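You operate a simulated robot arm through the tools that you are given. There is no shell and no other tool. Be economical: measure what you need, move in short steps, check, and stop when the job is done.

Carry out the task below with a simulated robot arm. There is one attempt and no reset: what you move stays moved.

JOB
Take the green hub and leave it in the black scrap tray.

The check looks at the end state, three seconds after you hand in, the way a careful person would. Anything else that was tipped, shoved, dropped, spilled or broken makes it a failure.

ROBOT AND FRAMES
A 6-joint arm with a two-finger parallel gripper, fixed in place. Base frame: the origin is at the foot of the arm, x ahead of it, y to its left, z up; the work surface is at about z = 0. Readings come in m, rad, newtons and seconds.
With the tool pointing down near the work surface it reaches from about 0.14 to 0.58 m from the base axis. Its first joint turns from -1.152 to 1.152 rad. Payload 2.1 kg.
Tool frame: the origin (TCP) lies between the finger pads and is the grasp point; the fingertips stand 0.03 m ahead of it; z points along the fingers, y is the line along which they close. The gripper opens to 0.094 m. The fingers are 0.028 m wide and 0.01 m thick; the gripper's body (0.05 by 0.096 m) begins 0.055 m behind the TCP.
Orientation is told as [roll, pitch, yaw] about the base's x, y, z axes, in that order, counted from this pose: with the fingers straight down and closing along the base's y, the tool's x points along the base's -x, its y along +y and its z along -z.

CONTROLS
- The arm moves only by the tool jog_arm. Its argument "motion" is a list of rows, each a list of 5 numbers: the shift along the tool's x, y, z in units of 100 mm (1.0 is 100 mm), then the turn about the tool's z in units of 90 degrees (1.0 is 90 degrees), then the gripper command, from -1 (fully open) to 1 (shut), values between in proportion. In form: [[x, y, z, spin, claw], ...]. A call has 1 to 12 rows; each row is the pose to reach, as a shift and turn from the pose commanded when the call began, along the tool's axes at that moment. A call with a number of a shift or a turn outside -1 to 1 is refused whole. A row lasts 0.2 s, in which the tool goes at most 0.05 m and 0.15 rad; a call with a longer step from one row to the next is refused whole, and so is a gripper value outside its range. A pose out of reach is approached as far as the arm can. The call stops where the force on the tool passes 40 N (or 10 N more than at its start, if that is more) or the arm is blocked; 0.2 s more then pass. The fingers move at their own pace (about 0.072 m/s each) and stop on an object; they squeeze with about 23 N. The grip force told is the motor's: it shows also when the fingers shut on nothing. Time passes only in rows, and 0.2 s behind the last, so rows that repeat a pose let the fingers close. The reply holds the time, the measured pose of the TCP, the force on the tool along the base axes, the opening and the grip force, in the units named above and with some noise, and new pictures: "show" is both (left out), scene, wrist or none.
- Cameras (640 x 400 px; columns grow to the right, rows downward): "scene" is fixed at [0.055, -0.3916, 0.4563]; the picture's right is [0.64, -0.77, 0.00], its down [-0.62, -0.52, -0.60] and it looks along [0.46, 0.38, -0.80] (base axes); focal length 262 px, centre (320, 200). "wrist" rides on the gripper at [0.076, 0.014, -0.102] in the tool frame; the picture's right is [-0.18, 0.98, 0.00], its down [-0.75, -0.14, -0.64] and it looks along [-0.63, -0.12, 0.77] (tool axes); focal length 243 px, centre (320, 200). There is no depth. A picture from a camera that has moved, and an enlarged one, comes with that camera's place and axes in the base frame and with its lens.
- inspect(camera, box): a new picture of the part [left, top, right, bottom] of that camera's present view, enlarged. The clock stands still meanwhile.
- job_done(): hands the job in; it is judged then, once.

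Work in short steps. Places have to be worked out from the pictures, the camera data and where the tool is seen: move nearer, look again, correct. Check each grasp and each placing, and mend what went wrong. You have 90 turns and 170 pictures in all, those below and enlarged ones among them. Open the gripper and draw the arm clear of the work before you hand the job in, unless the task says otherwise; then end with one line.

The tools are called after "Call:" as name(argument=value, ...) on one line, values as JSON. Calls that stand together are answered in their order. jog_arm: Moves the arm, as the interface text tells. Its arguments: {"type":"object","properties":{"motion":{"type":"array"},"show":{"type":"string","enum":["both","scene","wrist","none"]}},"required":["motion"]} The other tools are called the same way: inspect (camera, box) takes an enlarged picture of a part of a camera's view; job_done () hands the job in.

At the start:

```text
clock: 0.0
ee_pos: [0.1988, -0.1827, 0.2437]
tool_rot: [-0.001, 0.0, 0.001]
wrist_force: [-1.0, -0.8, -0.3]
width: 0.0939
grasp_force: 0.0
```

scene: 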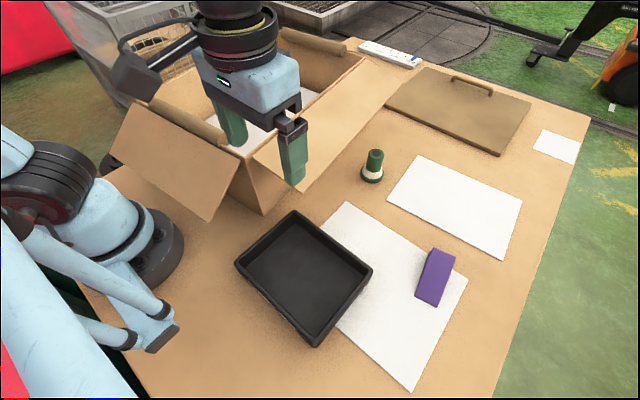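
wrist: 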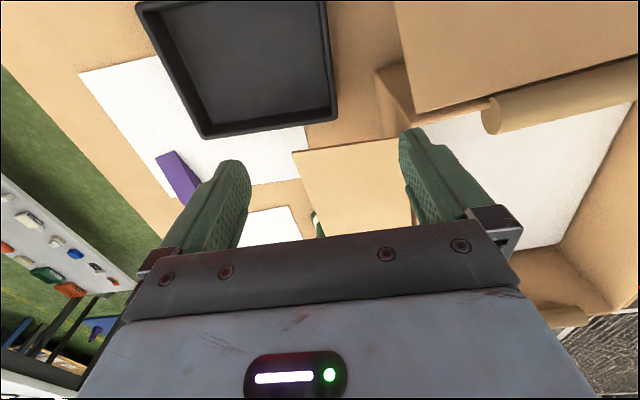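

The hub seems to be near (0.44, -0.23) and the tray centre near (0.175, -0.26). I'll enlarge both before moving.

Call:
inspect(camera="scene", box=[330, 130, 420, 190])

Call:
inspect(camera="scene", box=[220, 190, 480, 360])

```text
6.67 times, centred on (375, 160) of scene
camera zoom: at [0.055, -0.3916, 0.4563], right [0.64, -0.77, 0.0], down [-0.62, -0.52, -0.6], along [0.46, 0.38, -0.8], focal length 1746 px, centre (-47, 467)
```

zoom: 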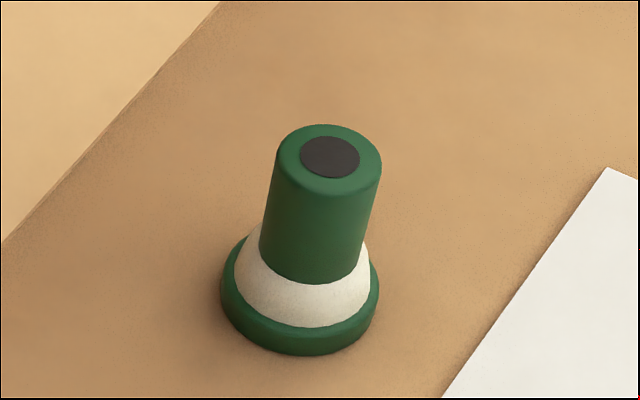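

```text
2.35 times, centred on (350, 275) of scene
camera zoom: at [0.055, -0.3916, 0.4563], right [0.64, -0.77, 0.0], down [-0.62, -0.52, -0.6], along [0.46, 0.38, -0.8], focal length 616 px, centre (249, 24)
```

zoom: 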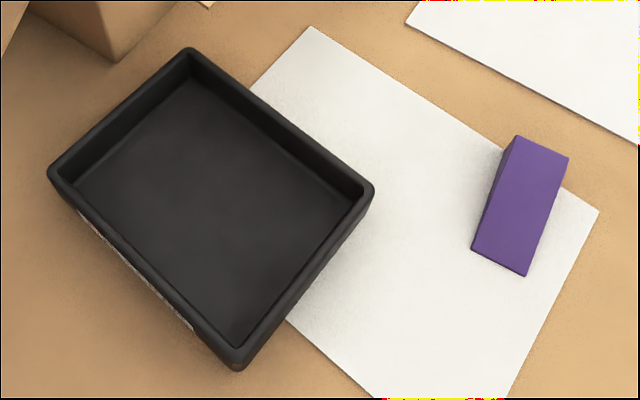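

Hub: about (0.45, -0.221), 69 mm tall, with a stem roughly 34 mm across on a wider base. The carton flap is close to it, so I'll move away in -y and look at the flap from there.

Call:
jog_arm(motion=[[0, -0.4, 0, 0, -1], [-0.4, -0.7, 0, 0, -1], [-0.8, -0.7, 0, 0, -1]])

```text
clock: 0.8
ee_pos: [0.2773, -0.2521, 0.2447]
tool_rot: [0.001, 0.001, 0.0]
wrist_force: [0.4, -0.4, 0.3]
width: 0.094
grasp_force: 0.2
camera wrist: at [0.2007, -0.2392, 0.3476], right [0.18, 0.98, 0.0], down [0.75, -0.14, 0.64], along [0.63, -0.12, -0.77], focal length 243 px, centre (320, 200)
```

scene: 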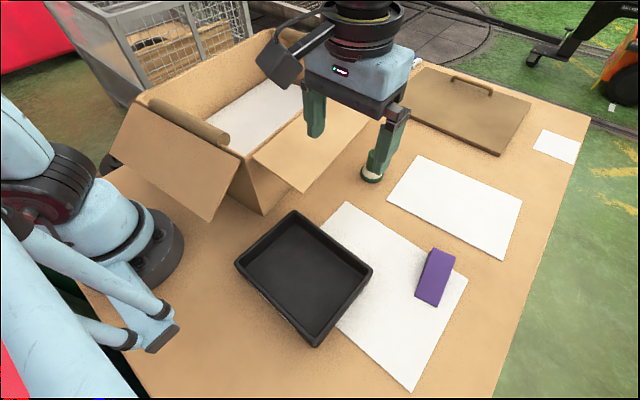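
wrist: 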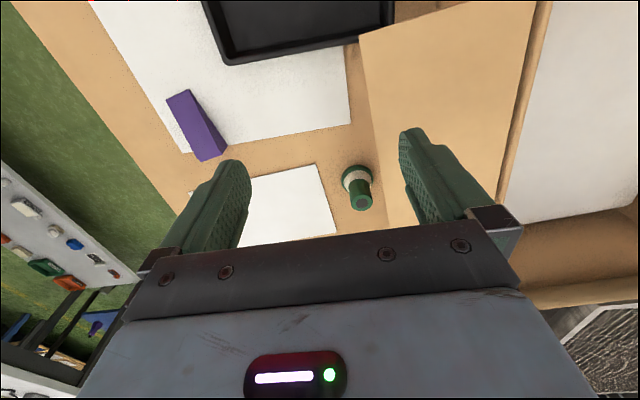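

The flap's near corner triangulates to about (0.228, -0.218, 0.148), so the flap hangs near the hub at the height of the gripper body. I'll zoom in to find its edge beside the hub.

Call:
inspect(camera="wrist", box=[320, 0, 560, 240])

Call:
inspect(camera="scene", box=[240, 60, 440, 210])

```text
1.67 times, centred on (440, 120) of wrist
camera zoom: at [0.2007, -0.2392, 0.3476], right [0.18, 0.98, 0.0], down [0.75, -0.14, 0.64], along [0.63, -0.12, -0.77], focal length 404 px, centre (120, 333)
```

zoom: 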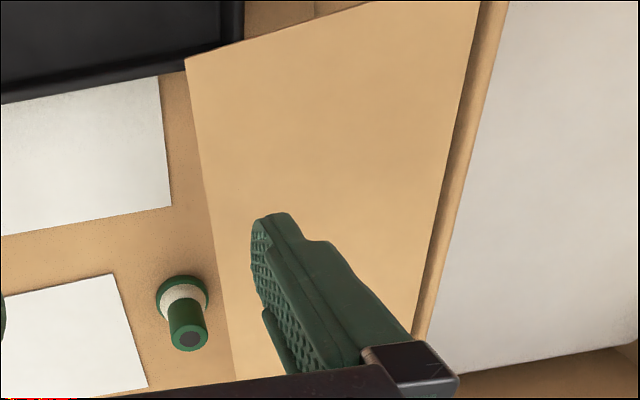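

```text
2.67 times, centred on (340, 135) of scene
camera zoom: at [0.0549, -0.3916, 0.4563], right [0.64, -0.77, 0.0], down [-0.62, -0.52, -0.6], along [0.46, 0.38, -0.8], focal length 698 px, centre (267, 373)
```

zoom: 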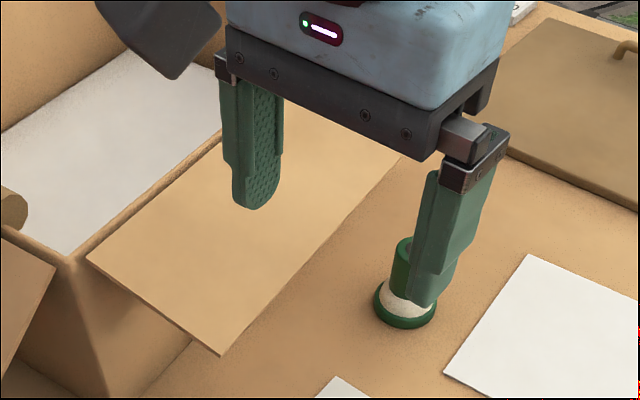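

The flap is roughly level at z≈0.15, with its edge near y≈-0.196 beside the hub. I'll therefore close along x, with the body's long side parallel to the edge and the camera facing away from the flap. Next I turn and advance at this safe height.

Call:
jog_arm(motion=[[-0.1, 0, 0, -0.09, -1], [-0.2, 0, 0, -0.18, -1], [-0.3, 0, 0, -0.27, -1], [-0.4, 0, 0, -0.36, -1], [-0.5, 0, 0, -0.45, -1], [-0.6, 0, 0, -0.54, -1], [-0.7, 0, 0, -0.63, -1], [-0.8, 0, 0, -0.72, -1], [-0.9, 0, 0, -0.81, -1], [-1, 0, 0, -0.9, -1], [-1, 0, 0, -0.98, -1], [-1, 0, 0, -1, -1]])

```text
clock: 3.4
ee_pos: [0.3787, -0.2525, 0.2443]
tool_rot: [0.0, 0.0, 1.573]
wrist_force: [0.7, -0.7, 0.2]
width: 0.094
grasp_force: 0.0
camera wrist: at [0.3633, -0.3299, 0.3464], right [-0.98, 0.18, 0.0], down [0.14, 0.75, 0.64], along [0.12, 0.63, -0.77], focal length 243 px, centre (320, 200)
```

scene: 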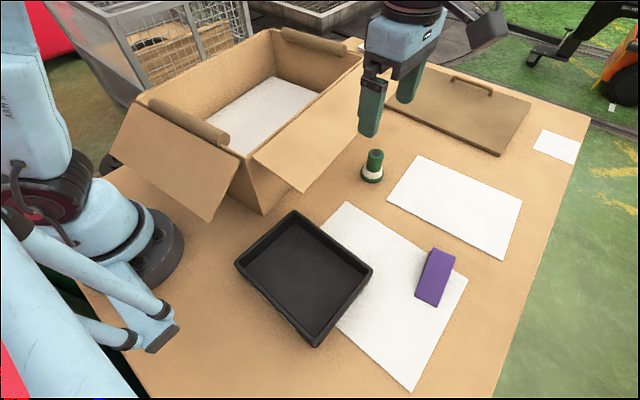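
wrist: 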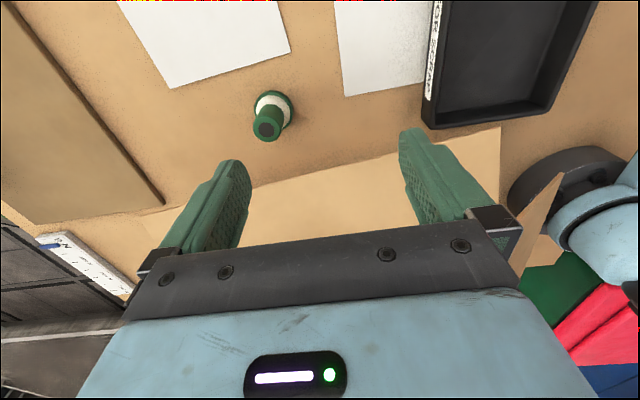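

Both views agree on the hub at (0.451, -0.221) and the flap edge at y≈-0.196 beside it. I'll go above the hub, offset about 9 mm away from the flap, and descend to just above its top.

Call:
jog_arm(motion=[[-0.0, -0.36, 0, -0.06, -1], [-0.1, -0.72, 0, -0.06, -1], [-0.22, -0.72, 0.3, -0.06, -1], [-0.22, -0.72, 0.7, -0.06, -1], [-0.22, -0.72, 1.0, -0.06, -1], [-0.22, -0.72, 1.0, -0.06, -1]])

```text
clock: 4.8
ee_pos: [0.4521, -0.2305, 0.1415]
tool_rot: [-0.001, 0.0, 1.666]
wrist_force: [-0.2, 0.2, -0.2]
width: 0.0939
grasp_force: 0.0
camera wrist: at [0.4438, -0.309, 0.2451], right [-1.0, 0.09, 0.0], down [0.07, 0.76, 0.64], along [0.06, 0.64, -0.77], focal length 243 px, centre (320, 200)
```

scene: 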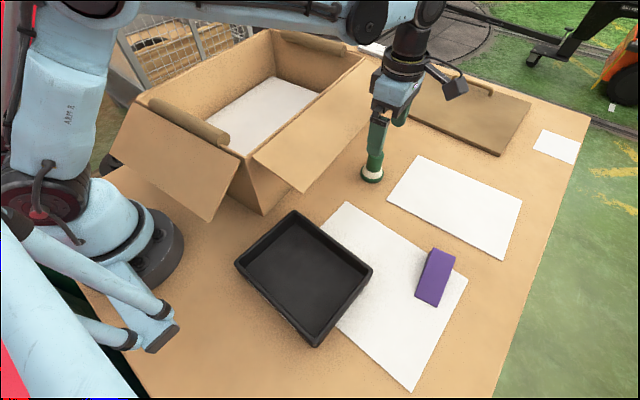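
wrist: 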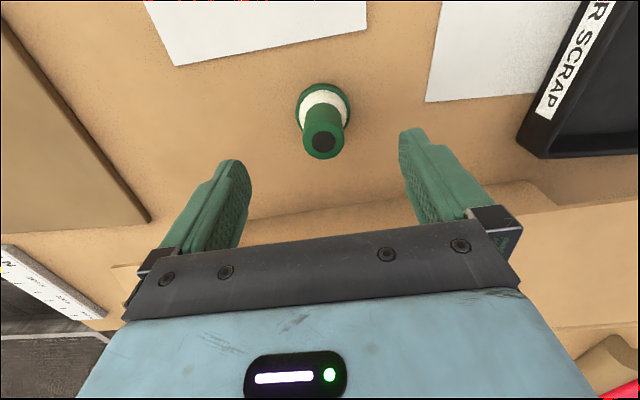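

The hub now reads about (0.449, -0.222). I'll shift another 1.5 mm away from the flap and lower until the body is just above flap level, to judge the gap.

Call:
jog_arm(motion=[[0.015, 0.02, 0.2, 0, -1], [0.015, 0.02, 0.35, 0, -1], [0.015, 0.02, 0.35, 0, -1]])

Call:
inspect(camera="scene", box=[320, 60, 450, 190])

```text
clock: 5.6
ee_pos: [0.4499, -0.2323, 0.1088]
tool_rot: [0.0, -0.001, 1.666]
wrist_force: [0.1, 0.0, -0.5]
width: 0.0941
grasp_force: 0.1
camera wrist: at [0.4417, -0.3114, 0.2111], right [-1.0, 0.09, 0.0], down [0.07, 0.76, 0.64], along [0.06, 0.64, -0.77], focal length 243 px, centre (320, 200)
```

scene: 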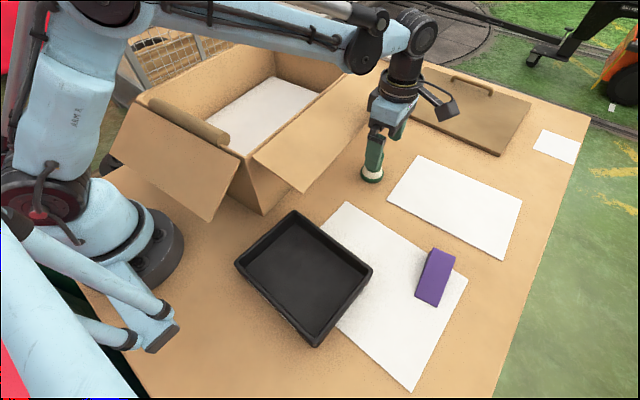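
wrist: 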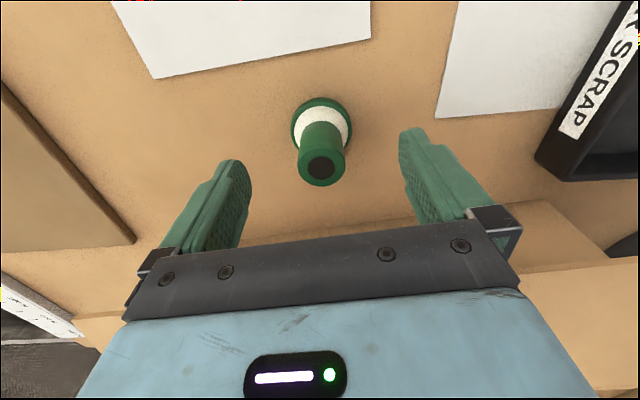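

```text
3.08 times, centred on (385, 125) of scene
camera zoom: at [0.055, -0.3916, 0.4563], right [0.64, -0.77, 0.0], down [-0.62, -0.52, -0.6], along [0.46, 0.38, -0.8], focal length 806 px, centre (120, 431)
```

zoom: 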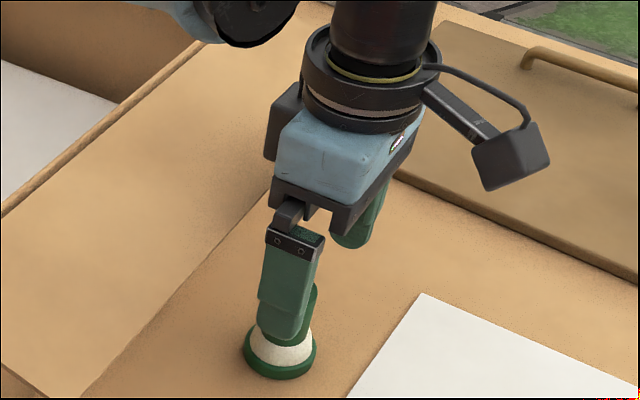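

There is a dark block on the flap side of the gripper body, which I want to place before going lower.

Call:
inspect(camera="scene", box=[380, 70, 430, 140])

Call:
inspect(camera="scene", box=[350, 75, 410, 120])

```text
5.71 times, centred on (405, 105) of scene
camera zoom: at [0.055, -0.3916, 0.4563], right [0.64, -0.77, 0.0], down [-0.62, -0.52, -0.6], along [0.46, 0.38, -0.8], focal length 1496 px, centre (-166, 743)
```

zoom: 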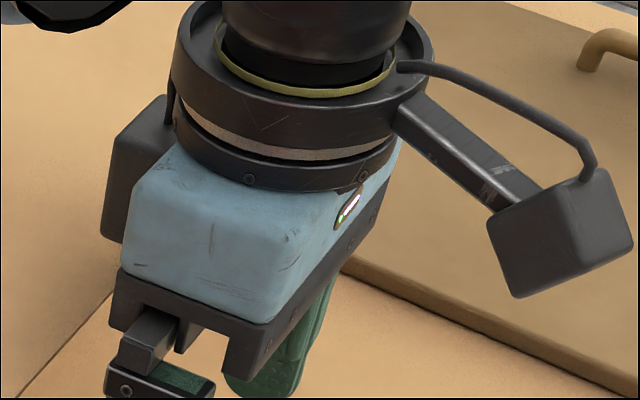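

```text
8.89 times, centred on (380, 98) of scene
camera zoom: at [0.055, -0.3916, 0.4563], right [0.64, -0.77, 0.0], down [-0.62, -0.52, -0.6], along [0.46, 0.38, -0.8], focal length 2328 px, centre (-213, 1111)
```

zoom: 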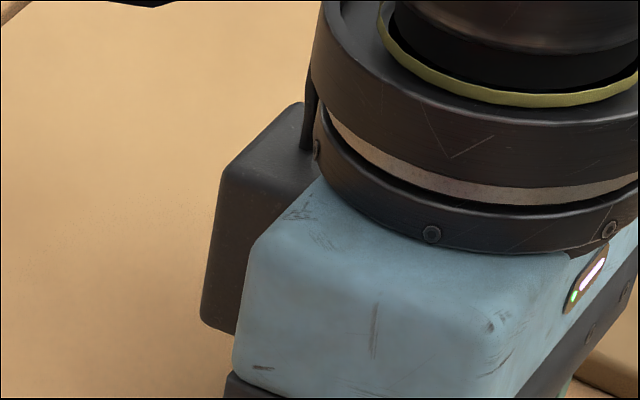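

A box is mounted on the back of the gripper, sticking out toward the flap with its bottom roughly 65 mm above the TCP. Its true reach matters, so I'll rise, then turn until the scene camera sees it in profile.

Call:
jog_arm(motion=[[0.02, 0, -0.3, 0, -1], [0.05, 0, -0.7, 0, -1], [0.2, 0.2, -1.0, 0, -1], [0.2, 0.4, -1.0, -0.09, -1], [0.2, 0.4, -1.0, -0.18, -1], [0.2, 0.4, -1.0, -0.27, -1], [0.2, 0.4, -1.0, -0.36, -1], [0.2, 0.4, -1.0, -0.39, -1], [0.2, 0.4, -1.0, -0.39, -1]], show="scene")

Call:
inspect(camera="scene", box=[300, 0, 460, 100])

```text
clock: 7.6
ee_pos: [0.4107, -0.257, 0.2094]
tool_rot: [-0.001, -0.001, 2.279]
wrist_force: [0.1, -0.2, 0.6]
width: 0.0937
grasp_force: 0.1
```

scene: 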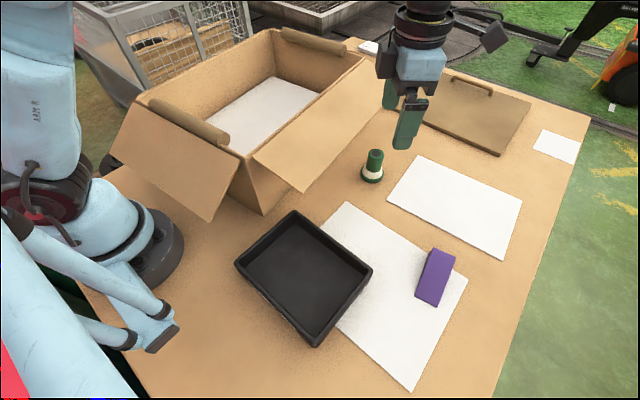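

```text
4.00 times, centred on (380, 50) of scene
camera zoom: at [0.055, -0.3916, 0.4563], right [0.64, -0.77, 0.0], down [-0.62, -0.52, -0.6], along [0.46, 0.38, -0.8], focal length 1048 px, centre (80, 800)
```

zoom: 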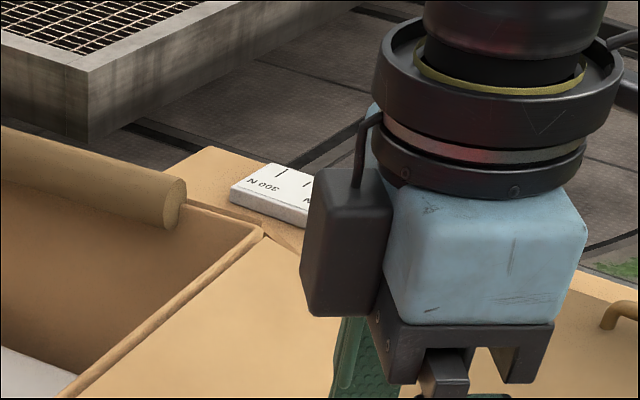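

Combining the two profiles, the rear box reaches about 47 mm from the axis and hangs to about TCP+57 mm, so this orientation would hit the flap. The camera's lowest edge is only at about TCP+91 mm. If I flip the tool 180° and grip the top of the stem (TCP ≈ 0.074), the camera should pass above the flap (z≈0.15). I'll turn round at a safe height.

Call:
jog_arm(motion=[[0, 0, -0.2, 0.09, -1], [0, 0, -0.4, 0.18, -1], [0, 0, -0.4, 0.27, -1], [0, 0, -0.4, 0.36, -1], [0, 0, -0.4, 0.45, -1], [0, 0, -0.4, 0.54, -1], [0, 0, -0.4, 0.63, -1], [0, 0, -0.4, 0.72, -1], [0, 0, -0.4, 0.81, -1], [0, 0, -0.4, 0.9, -1], [0, 0, -0.4, 0.95, -1]], show="none")

Call:
jog_arm(motion=[[0, 0, 0, 0.09, -1], [0, 0, 0, 0.18, -1], [0, 0, 0, 0.27, -1], [0, 0, 0, 0.36, -1], [0, 0, 0, 0.45, -1], [0, 0, 0, 0.54, -1], [0, 0, 0, 0.63, -1], [0, 0, 0, 0.72, -1], [0, 0, 0, 0.81, -1], [0, 0, 0, 0.9, -1], [0, 0, 0, 0.95, -1]], show="scene")

```text
clock: 10.0
ee_pos: [0.4099, -0.256, 0.2502]
tool_rot: [-0.001, 0.001, 0.783]
wrist_force: [1.2, 0.1, 0.0]
width: 0.094
grasp_force: 0.0
```

```text
clock: 12.4
ee_pos: [0.4109, -0.2562, 0.249]
tool_rot: [0.0, 0.0, -0.708]
wrist_force: [-0.5, -0.8, -0.5]
width: 0.0938
grasp_force: 0.1
```

scene: 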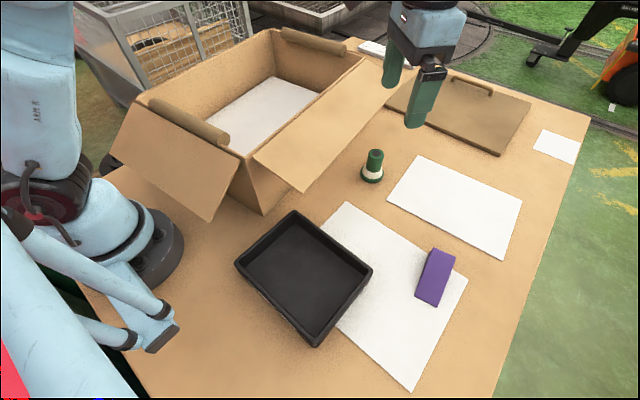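

Turning the remaining 45°, to yaw ≈ -1.49.

Call:
jog_arm(motion=[[0, 0, 0, 0.09, -1], [0, 0, 0, 0.18, -1], [0, 0, 0, 0.27, -1], [0, 0, 0, 0.36, -1], [0, 0, 0, 0.45, -1], [0, 0, 0, 0.498, -1], [0, 0, 0, 0.498, -1]], show="both")

```text
clock: 14.0
ee_pos: [0.411, -0.2565, 0.2474]
tool_rot: [0.002, -0.001, -1.491]
wrist_force: [-0.3, 0.7, 0.6]
width: 0.0938
grasp_force: 0.0
camera wrist: at [0.4176, -0.1794, 0.3508], right [0.99, -0.1, 0.0], down [-0.08, -0.76, 0.64], along [-0.07, -0.64, -0.77], focal length 243 px, centre (320, 200)
```

scene: 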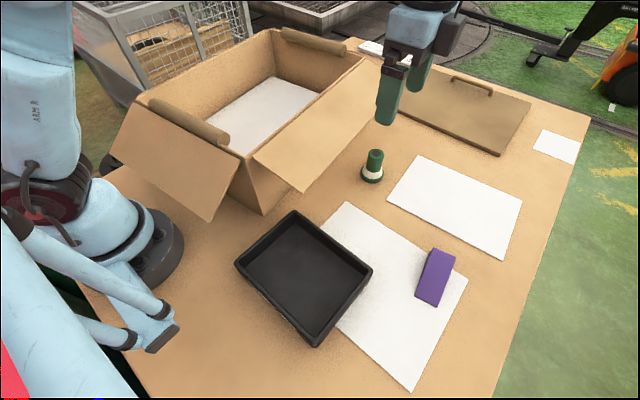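
wrist: 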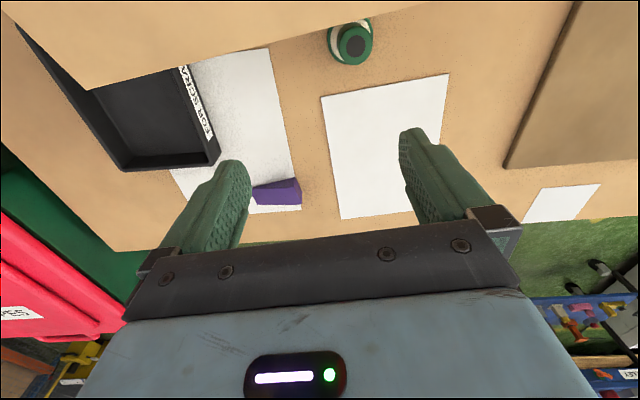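

The flap edge reads y≈-0.195 beside the hub, which is at (0.448, -0.221). I'll go to (0.449, -0.231) and come down to z≈0.147.

Call:
jog_arm(motion=[[0.11, 0.2, 0, 0, -1], [0.224, 0.4, 0, 0, -1], [0.224, 0.4, 0.4, 0, -1], [0.224, 0.4, 0.8, 0, -1], [0.224, 0.4, 1.0, 0, -1], [0.224, 0.4, 1.0, 0, -1]])

Call:
inspect(camera="scene", box=[320, 40, 450, 190])

```text
clock: 15.4
ee_pos: [0.4493, -0.2318, 0.1488]
tool_rot: [0.002, 0.0, -1.489]
wrist_force: [0.0, -0.7, -0.5]
width: 0.0938
grasp_force: 0.0
camera wrist: at [0.4566, -0.1552, 0.2515], right [0.99, -0.1, 0.0], down [-0.08, -0.76, 0.64], along [-0.07, -0.64, -0.77], focal length 243 px, centre (320, 200)
```

scene: 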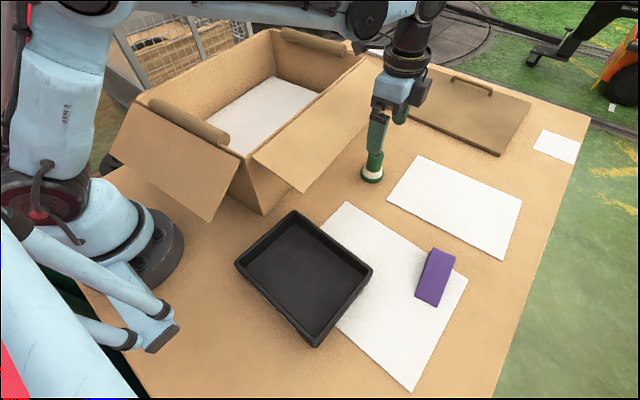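
wrist: 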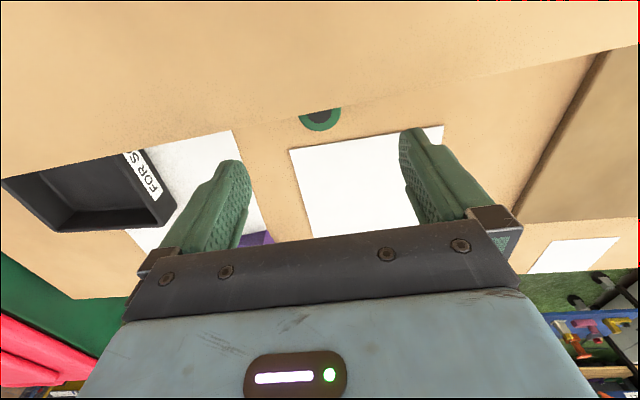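

```text
2.67 times, centred on (385, 115) of scene
camera zoom: at [0.055, -0.3916, 0.4563], right [0.64, -0.77, 0.0], down [-0.62, -0.52, -0.6], along [0.46, 0.38, -0.8], focal length 698 px, centre (147, 427)
```

zoom: 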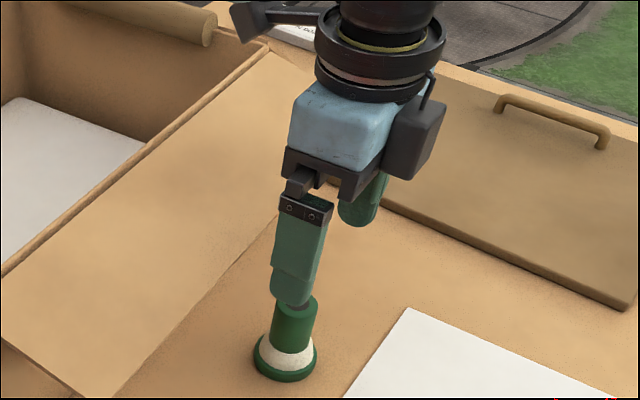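

From this view the flap edge is at y≈-0.192, giving the body about 14 mm of clearance. The hub is centred between the fingers. I'll descend in small steps.

Call:
jog_arm(motion=[[0.02, 0, 0.2, 0, -1], [0.02, 0, 0.4, 0, -1], [0.02, 0, 0.55, 0, -1], [0.02, 0, 0.55, 0, -1]])

Call:
inspect(camera="scene", box=[320, 40, 450, 190])

```text
clock: 16.4
ee_pos: [0.4491, -0.2304, 0.0928]
tool_rot: [0.0, 0.0, -1.487]
wrist_force: [0.2, 1.0, -0.3]
width: 0.0939
grasp_force: 0.0
camera wrist: at [0.4555, -0.1532, 0.1955], right [0.99, -0.1, 0.0], down [-0.08, -0.76, 0.64], along [-0.07, -0.64, -0.77], focal length 243 px, centre (320, 200)
```

scene: 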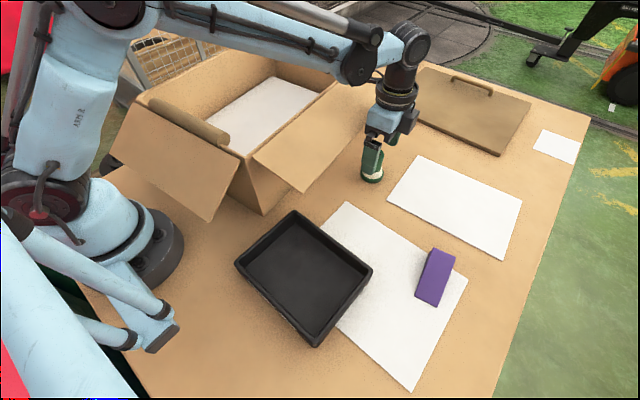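
wrist: 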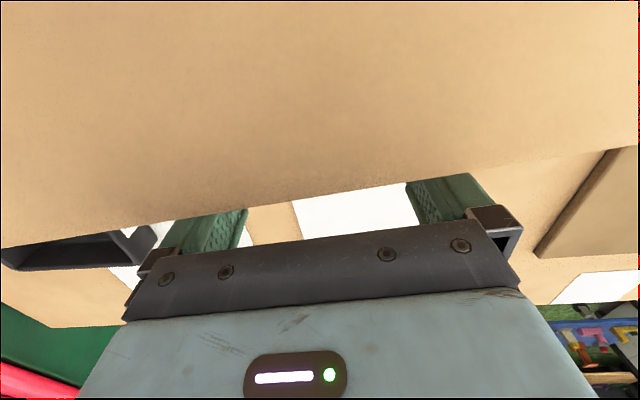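

```text
2.67 times, centred on (385, 115) of scene
camera zoom: at [0.055, -0.3916, 0.4563], right [0.64, -0.77, 0.0], down [-0.62, -0.52, -0.6], along [0.46, 0.38, -0.8], focal length 698 px, centre (147, 427)
```

zoom: 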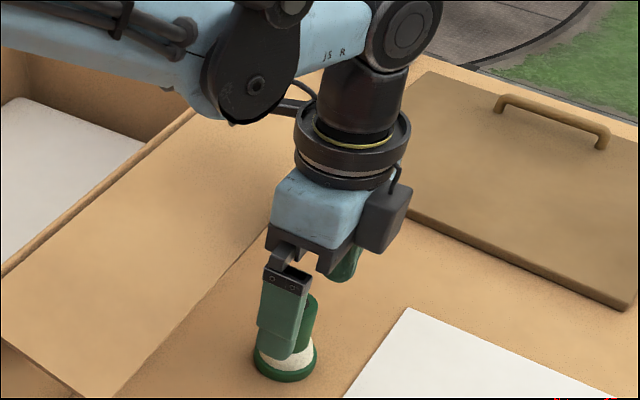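

The body sits beside the flap edge with clear space, and the camera and arm stay above it. I'll go the last 18 mm down to z≈0.075.

Call:
jog_arm(motion=[[0, 0, 0.09, 0, -1], [0, 0, 0.18, 0, -1], [0, 0, 0.18, 0, -1]])

Call:
inspect(camera="scene", box=[320, 60, 430, 190])

```text
clock: 17.2
ee_pos: [0.4478, -0.2295, 0.0753]
tool_rot: [-0.001, 0.0, -1.489]
wrist_force: [0.9, 0.1, -0.1]
width: 0.094
grasp_force: 0.0
camera wrist: at [0.4548, -0.1533, 0.1776], right [0.99, -0.1, 0.0], down [-0.08, -0.76, 0.64], along [-0.07, -0.64, -0.77], focal length 243 px, centre (320, 200)
```

scene: 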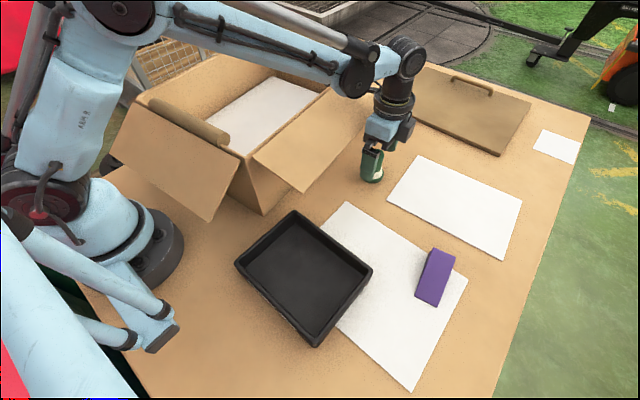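
wrist: 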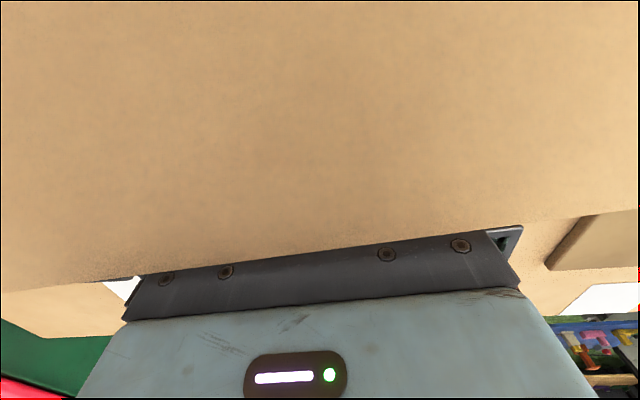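

```text
3.08 times, centred on (375, 125) of scene
camera zoom: at [0.055, -0.3916, 0.4563], right [0.64, -0.77, 0.0], down [-0.62, -0.52, -0.6], along [0.46, 0.38, -0.8], focal length 806 px, centre (151, 431)
```

zoom: 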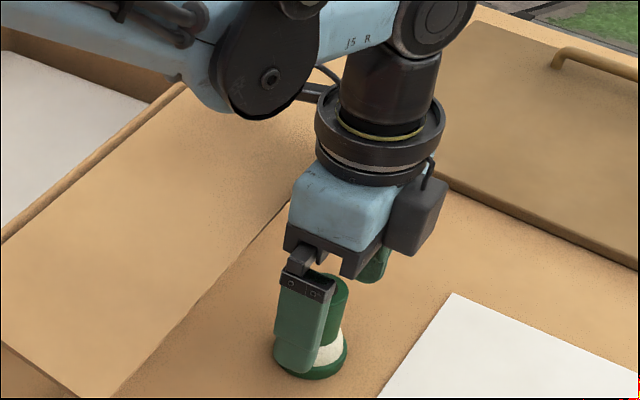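

No contact so far, and the hub stem sits between the fingers. Closing the gripper now.

Call:
jog_arm(motion=[[0, 0, 0, 0, 1], [0, 0, 0, 0, 1], [0, 0, 0, 0, 1], [0, 0, 0, 0, 1], [0, 0, 0, 0, 1]], show="scene")

Call:
inspect(camera="scene", box=[330, 90, 430, 190])

```text
clock: 18.4
ee_pos: [0.4489, -0.2294, 0.0744]
tool_rot: [0.001, 0.0, -1.489]
wrist_force: [1.0, 0.7, 0.1]
width: 0.0327
grasp_force: 22.9
```

scene: 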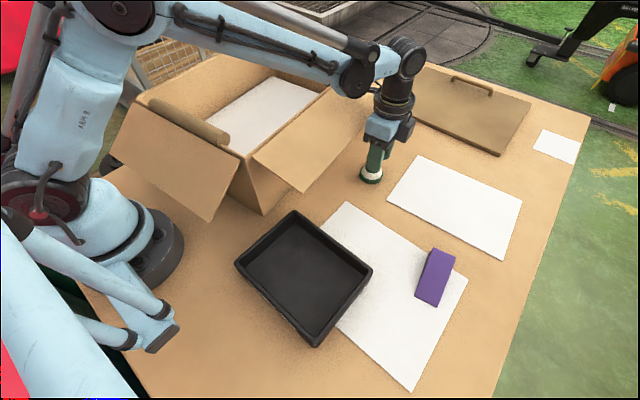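

```text
4.00 times, centred on (380, 140) of scene
camera zoom: at [0.055, -0.3916, 0.4563], right [0.64, -0.77, 0.0], down [-0.62, -0.52, -0.6], along [0.46, 0.38, -0.8], focal length 1048 px, centre (80, 440)
```

zoom: 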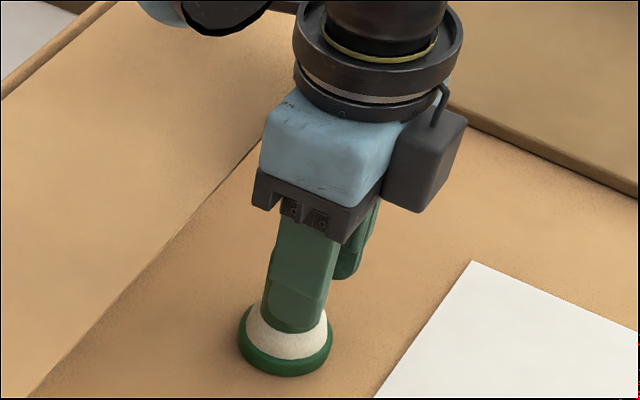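

The grip holds on the stem (33 mm, 23 N). I'll lift 10 mm, slide away from the flap in -y, then go up.

Call:
jog_arm(motion=[[0, 0, -0.05, 0, 1], [0, 0, -0.1, 0, 1], [-0.15, 0, -0.15, 0, 1], [-0.35, 0, -0.2, 0, 1], [-0.6, 0, -0.25, 0, 1], [-0.6, 0, -0.25, 0, 1]])

```text
clock: 19.8
ee_pos: [0.4535, -0.29, 0.1005]
tool_rot: [-0.001, -0.001, -1.489]
wrist_force: [-0.5, -0.1, -0.3]
width: 0.0
grasp_force: 22.6
camera wrist: at [0.4604, -0.213, 0.2027], right [0.99, -0.1, 0.0], down [-0.08, -0.76, 0.64], along [-0.07, -0.64, -0.77], focal length 243 px, centre (320, 200)
```

scene: 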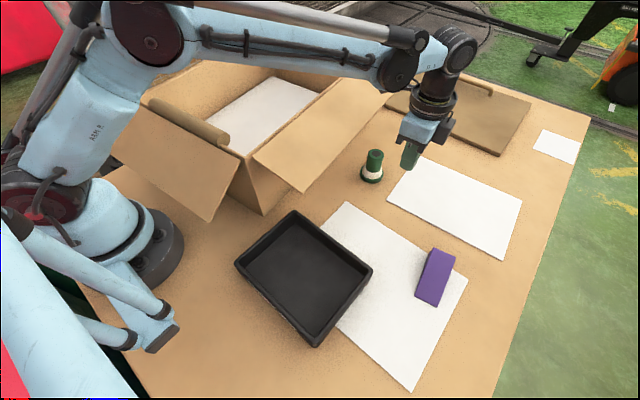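
wrist: 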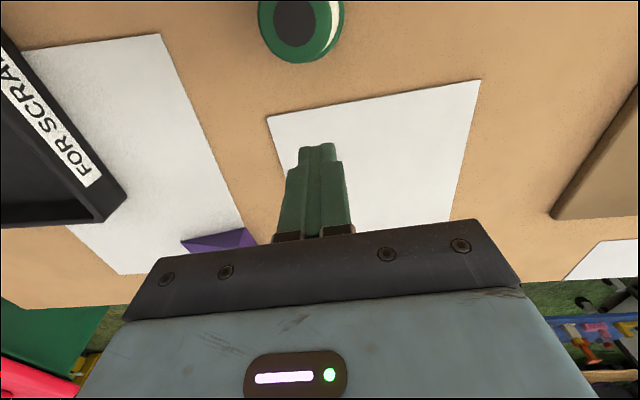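

The hub slipped out and still stands upright at its original place. The grip was too near the narrow fingertips and off-centre. Later views put the flap edge at y≈-0.192, z≈0.147, so I can centre better (y≈-0.225) and go lower (z≈0.067). I'll rise, open and return above the hub.

Call:
jog_arm(motion=[[0, 0, -0.2, 0, -1], [0, 0, -0.45, 0, -1], [0.3, 0, -0.45, 0, -1], [0.655, 0.0, -0.45, 0, -1], [0.655, 0.0, -0.45, 0, -1]])

Call:
inspect(camera="wrist", box=[200, 60, 460, 222])

```text
clock: 21.0
ee_pos: [0.4492, -0.2225, 0.145]
tool_rot: [-0.001, -0.002, -1.49]
wrist_force: [1.0, -0.1, -1.0]
width: 0.094
grasp_force: 0.0
camera wrist: at [0.4562, -0.1463, 0.2474], right [0.99, -0.1, 0.0], down [-0.08, -0.76, 0.64], along [-0.07, -0.64, -0.77], focal length 243 px, centre (320, 200)
```

scene: 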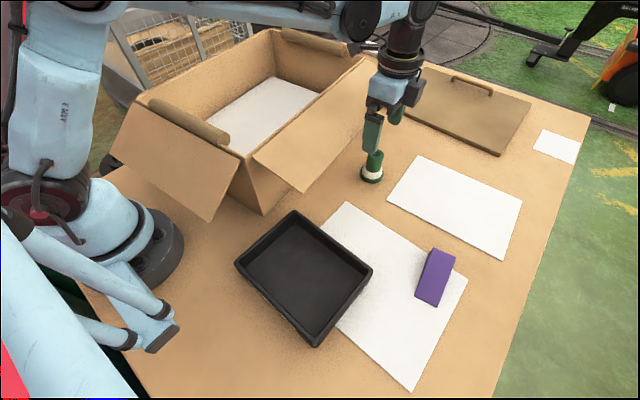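
wrist: 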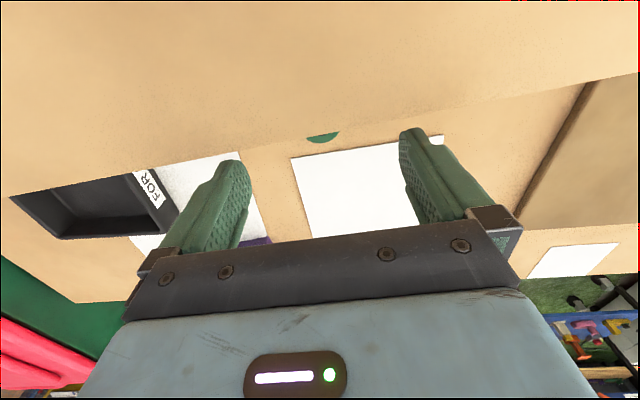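

```text
2.46 times, centred on (330, 141) of wrist
camera zoom: at [0.4562, -0.1463, 0.2474], right [0.99, -0.1, 0.0], down [-0.08, -0.76, 0.64], along [-0.07, -0.64, -0.77], focal length 597 px, centre (295, 345)
```

zoom: 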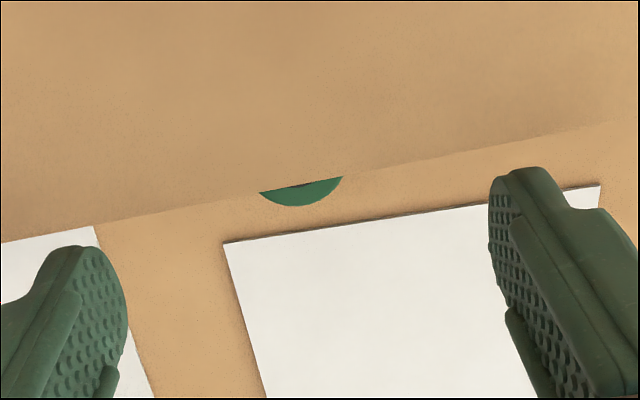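

Flap edge confirmed at y≈-0.193 and hub axis at y≈-0.221. I'll descend at y≈-0.2245, watching the forces.

Call:
jog_arm(motion=[[-0.02, 0, 0.2, 0, -1], [-0.02, 0, 0.4, 0, -1], [-0.02, 0, 0.55, 0, -1], [-0.02, 0, 0.55, 0, -1]], show="wrist")

Call:
inspect(camera="scene", box=[330, 70, 430, 190])

```text
clock: 22.0
ee_pos: [0.4484, -0.2247, 0.0895]
tool_rot: [0.0, 0.001, -1.489]
wrist_force: [-0.3, -0.2, 0.1]
width: 0.0941
grasp_force: 0.0
camera wrist: at [0.4561, -0.149, 0.1927], right [0.99, -0.1, 0.0], down [-0.08, -0.76, 0.64], along [-0.07, -0.64, -0.77], focal length 243 px, centre (320, 200)
```

wrist: 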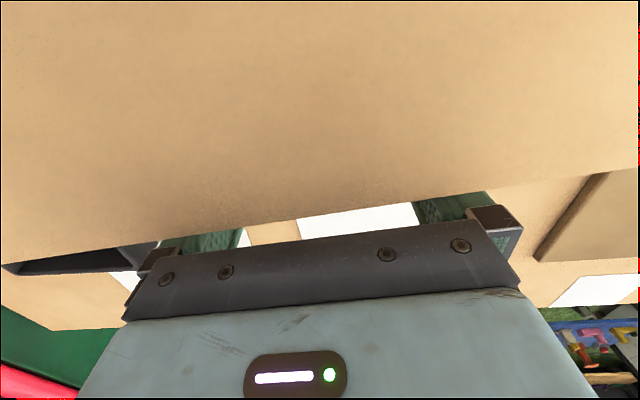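

```text
3.33 times, centred on (380, 130) of scene
camera zoom: at [0.055, -0.3916, 0.4563], right [0.64, -0.77, 0.0], down [-0.62, -0.52, -0.6], along [0.46, 0.38, -0.8], focal length 873 px, centre (120, 433)
```

zoom: 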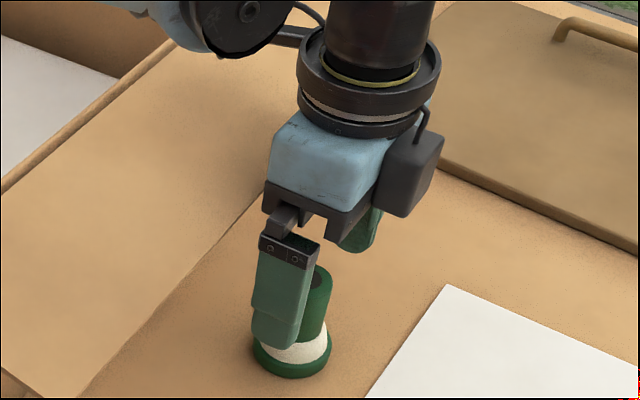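

The gap between the flap edge and the gripper plate is still visible. I'll continue to z≈0.068 and check before closing.

Call:
jog_arm(motion=[[0, 0, 0.08, 0, -1], [0, 0, 0.16, 0, -1], [0, 0, 0.22, 0, -1], [0, 0, 0.22, 0, -1]], show="both")

Call:
inspect(camera="scene", box=[330, 70, 430, 190])

```text
clock: 23.0
ee_pos: [0.4486, -0.2257, 0.0693]
tool_rot: [0.0, 0.0, -1.487]
wrist_force: [-0.1, -0.6, -0.7]
width: 0.0939
grasp_force: 0.1
camera wrist: at [0.4552, -0.1489, 0.1714], right [0.99, -0.1, 0.0], down [-0.08, -0.76, 0.64], along [-0.07, -0.64, -0.77], focal length 243 px, centre (320, 200)
```

scene: 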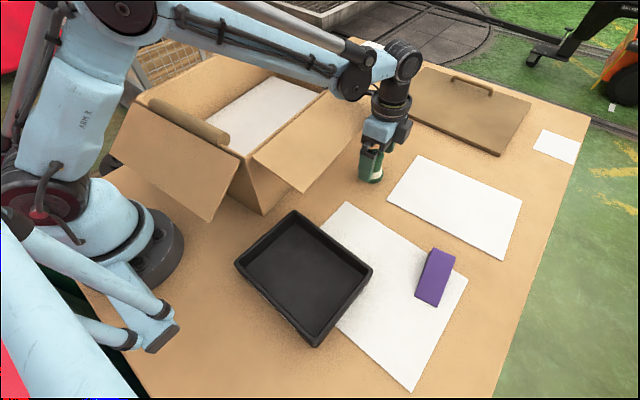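
wrist: 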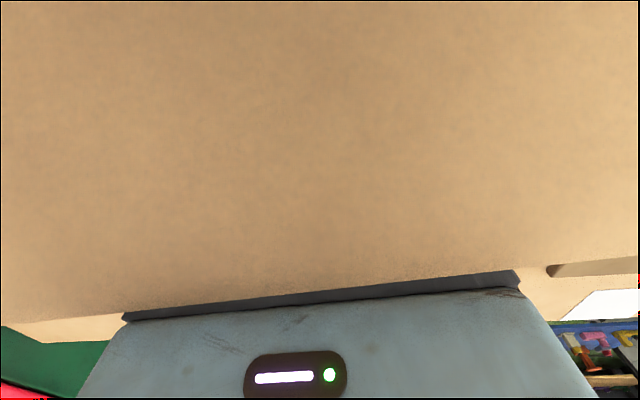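

```text
3.33 times, centred on (380, 130) of scene
camera zoom: at [0.055, -0.3916, 0.4563], right [0.64, -0.77, 0.0], down [-0.62, -0.52, -0.6], along [0.46, 0.38, -0.8], focal length 873 px, centre (120, 433)
```

zoom: 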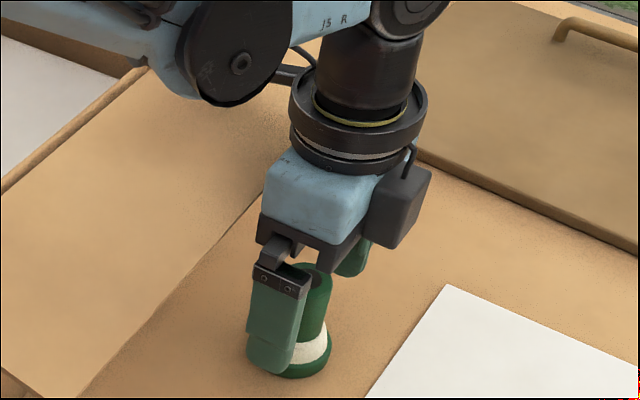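

No contact, and the flap is undisturbed. Closing again.

Call:
jog_arm(motion=[[0, 0, 0, 0, 1], [0, 0, 0, 0, 1], [0, 0, 0, 0, 1], [0, 0, 0, 0, 1], [0, 0, 0, 0, 1]], show="none")

Call:
jog_arm(motion=[[0, 0, -0.03, 0, 1], [0, 0, -0.06, 0, 1], [0, 0, -0.1, 0, 1], [0, 0, -0.1, 0, 1]], show="scene")

Call:
inspect(camera="scene", box=[330, 90, 430, 190])

```text
clock: 24.2
ee_pos: [0.4486, -0.2254, 0.0685]
tool_rot: [0.0, 0.001, -1.489]
wrist_force: [-1.2, 1.3, 2.1]
width: 0.0324
grasp_force: 22.8
```

```text
clock: 25.2
ee_pos: [0.4493, -0.225, 0.0785]
tool_rot: [-0.001, 0.0, -1.489]
wrist_force: [0.0, 0.3, -3.0]
width: 0.0325
grasp_force: 22.5
```

scene: 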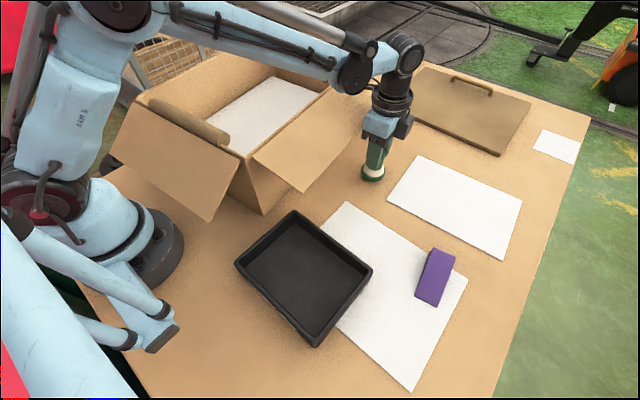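

```text
4.00 times, centred on (380, 140) of scene
camera zoom: at [0.055, -0.3916, 0.4563], right [0.64, -0.77, 0.0], down [-0.62, -0.52, -0.6], along [0.46, 0.38, -0.8], focal length 1048 px, centre (80, 440)
```

zoom: 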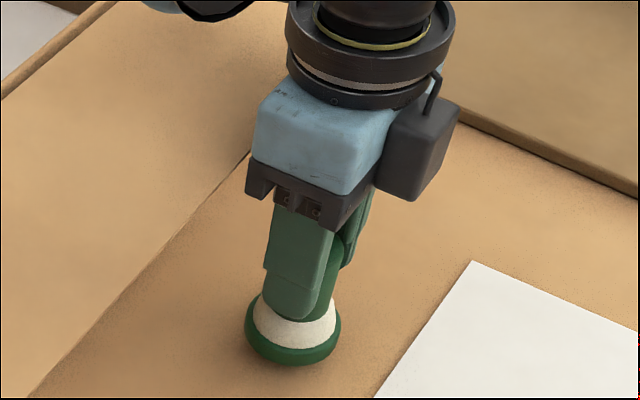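

The hub is lifted (about 3 N on the tool, width held). I'll slide it gently away from the flap.

Call:
jog_arm(motion=[[-0.05, 0, -0.1, 0, 1], [-0.12, 0, -0.1, 0, 1], [-0.2, 0, -0.1, 0, 1], [-0.3, 0, -0.1, 0, 1], [-0.4, 0, -0.12, 0, 1], [-0.5, 0, -0.14, 0, 1], [-0.55, 0, -0.15, 0, 1], [-0.55, 0, -0.15, 0, 1]])

Call:
inspect(camera="scene", box=[350, 80, 470, 200])

```text
clock: 27.0
ee_pos: [0.4525, -0.2806, 0.0943]
tool_rot: [0.0, 0.0, -1.49]
wrist_force: [0.5, -0.2, -4.4]
width: 0.0324
grasp_force: 22.7
camera wrist: at [0.4603, -0.2042, 0.1966], right [0.99, -0.1, 0.0], down [-0.08, -0.76, 0.64], along [-0.07, -0.64, -0.77], focal length 243 px, centre (320, 200)
```

scene: 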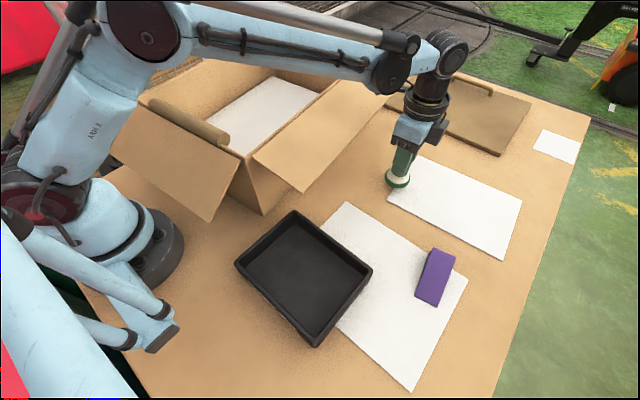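
wrist: 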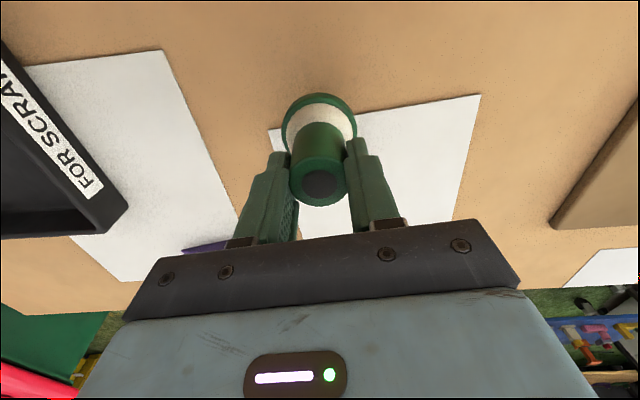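

```text
3.33 times, centred on (410, 140) of scene
camera zoom: at [0.055, -0.3917, 0.4563], right [0.64, -0.77, 0.0], down [-0.62, -0.52, -0.6], along [0.46, 0.38, -0.8], focal length 873 px, centre (20, 400)
```

zoom: 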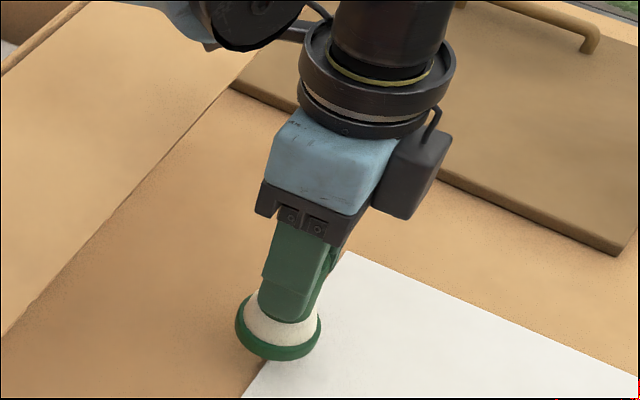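

The hub is firmly held and nearly upright, clear of the flap. From the corner measurements the tray floor spans x≈0.11–0.23 and y≈-0.34 to -0.18. I'll place at about (0.165, -0.285), away from the overhanging flap corner, and raise before heading back.

Call:
jog_arm(motion=[[0, 0, -0.15, 0, 1], [0, 0, -0.35, 0, 1], [0, 0, -0.55, 0, 1], [0, -0.15, -0.65, 0, 1], [0.01, -0.35, -0.65, 0, 1], [0.03, -0.55, -0.65, 0, 1], [0.05, -0.75, -0.65, 0, 1], [0.06, -0.95, -0.65, 0, 1], [0.06, -1.0, -0.65, 0, 1]])

```text
clock: 29.0
ee_pos: [0.3532, -0.2826, 0.1592]
tool_rot: [0.0, -0.001, -1.489]
wrist_force: [0.4, 0.3, -3.6]
width: 0.0322
grasp_force: 22.9
camera wrist: at [0.3595, -0.2066, 0.2616], right [0.99, -0.1, 0.0], down [-0.08, -0.76, 0.64], along [-0.07, -0.64, -0.77], focal length 243 px, centre (320, 200)
```

scene: 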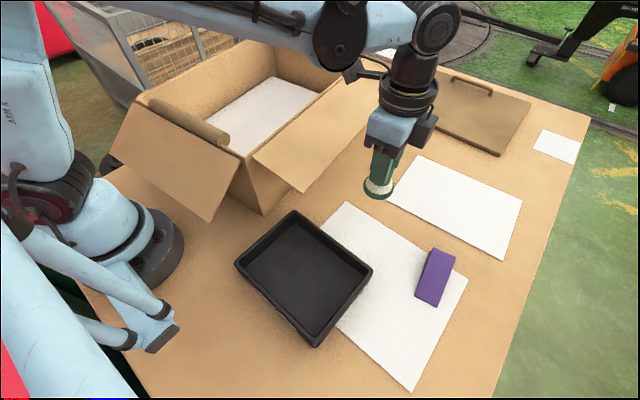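
wrist: 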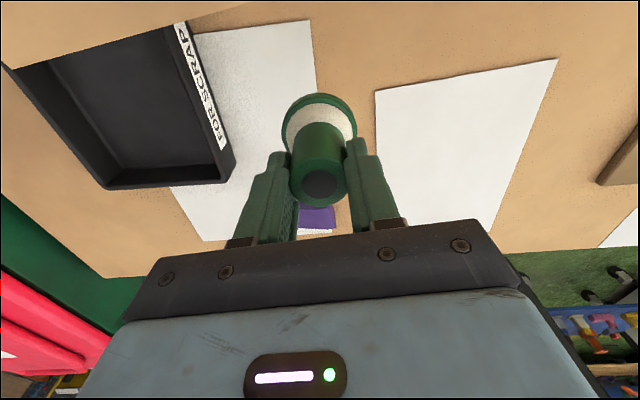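

The hub stays put in the grip, so I'll carry on toward the tray at the same height.

Call:
jog_arm(motion=[[0.01, -0.15, 0, 0, 1], [0.02, -0.35, 0, 0, 1], [0.03, -0.55, 0, 0, 1], [0.05, -0.75, 0, 0, 1], [0.06, -0.95, 0, 0, 1], [0.06, -1.0, 0, 0, 1]], show="none")

Call:
jog_arm(motion=[[0.01, -0.15, 0, 0, 1], [0.02, -0.35, 0, 0, 1], [0.04, -0.55, 0, 0, 1], [0.05, -0.75, 0, 0, 1], [0.06, -0.86, 0, 0, 1], [0.06, -0.88, 0, 0, 1]])

```text
clock: 30.4
ee_pos: [0.2527, -0.2854, 0.1583]
tool_rot: [-0.001, 0.0, -1.489]
wrist_force: [-0.2, 0.4, -3.6]
width: 0.0324
grasp_force: 23.2
```

```text
clock: 31.8
ee_pos: [0.1626, -0.2849, 0.1586]
tool_rot: [-0.001, -0.001, -1.488]
wrist_force: [0.5, 0.5, -3.4]
width: 0.0322
grasp_force: 23.0
camera wrist: at [0.1698, -0.2095, 0.2608], right [0.99, -0.1, 0.0], down [-0.08, -0.76, 0.64], along [-0.07, -0.64, -0.77], focal length 243 px, centre (320, 200)
```

scene: 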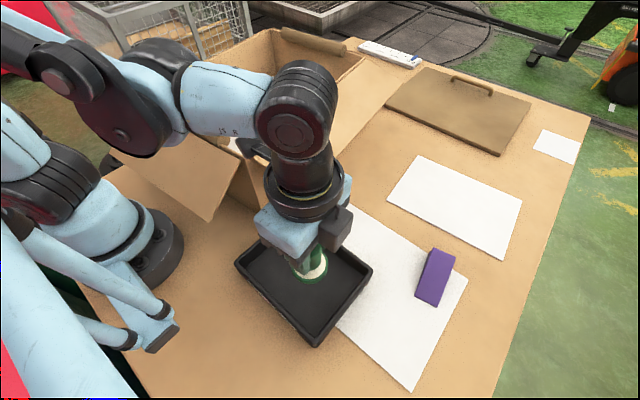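
wrist: 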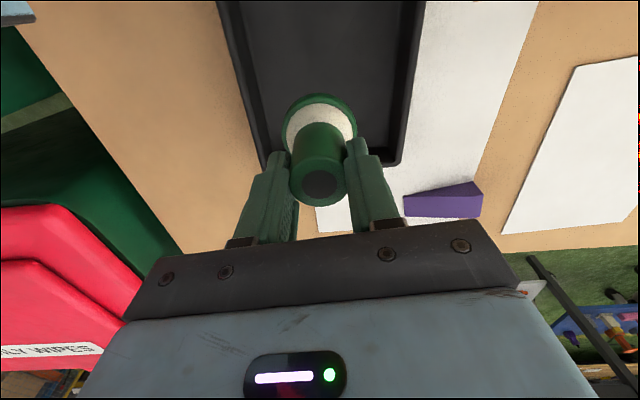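

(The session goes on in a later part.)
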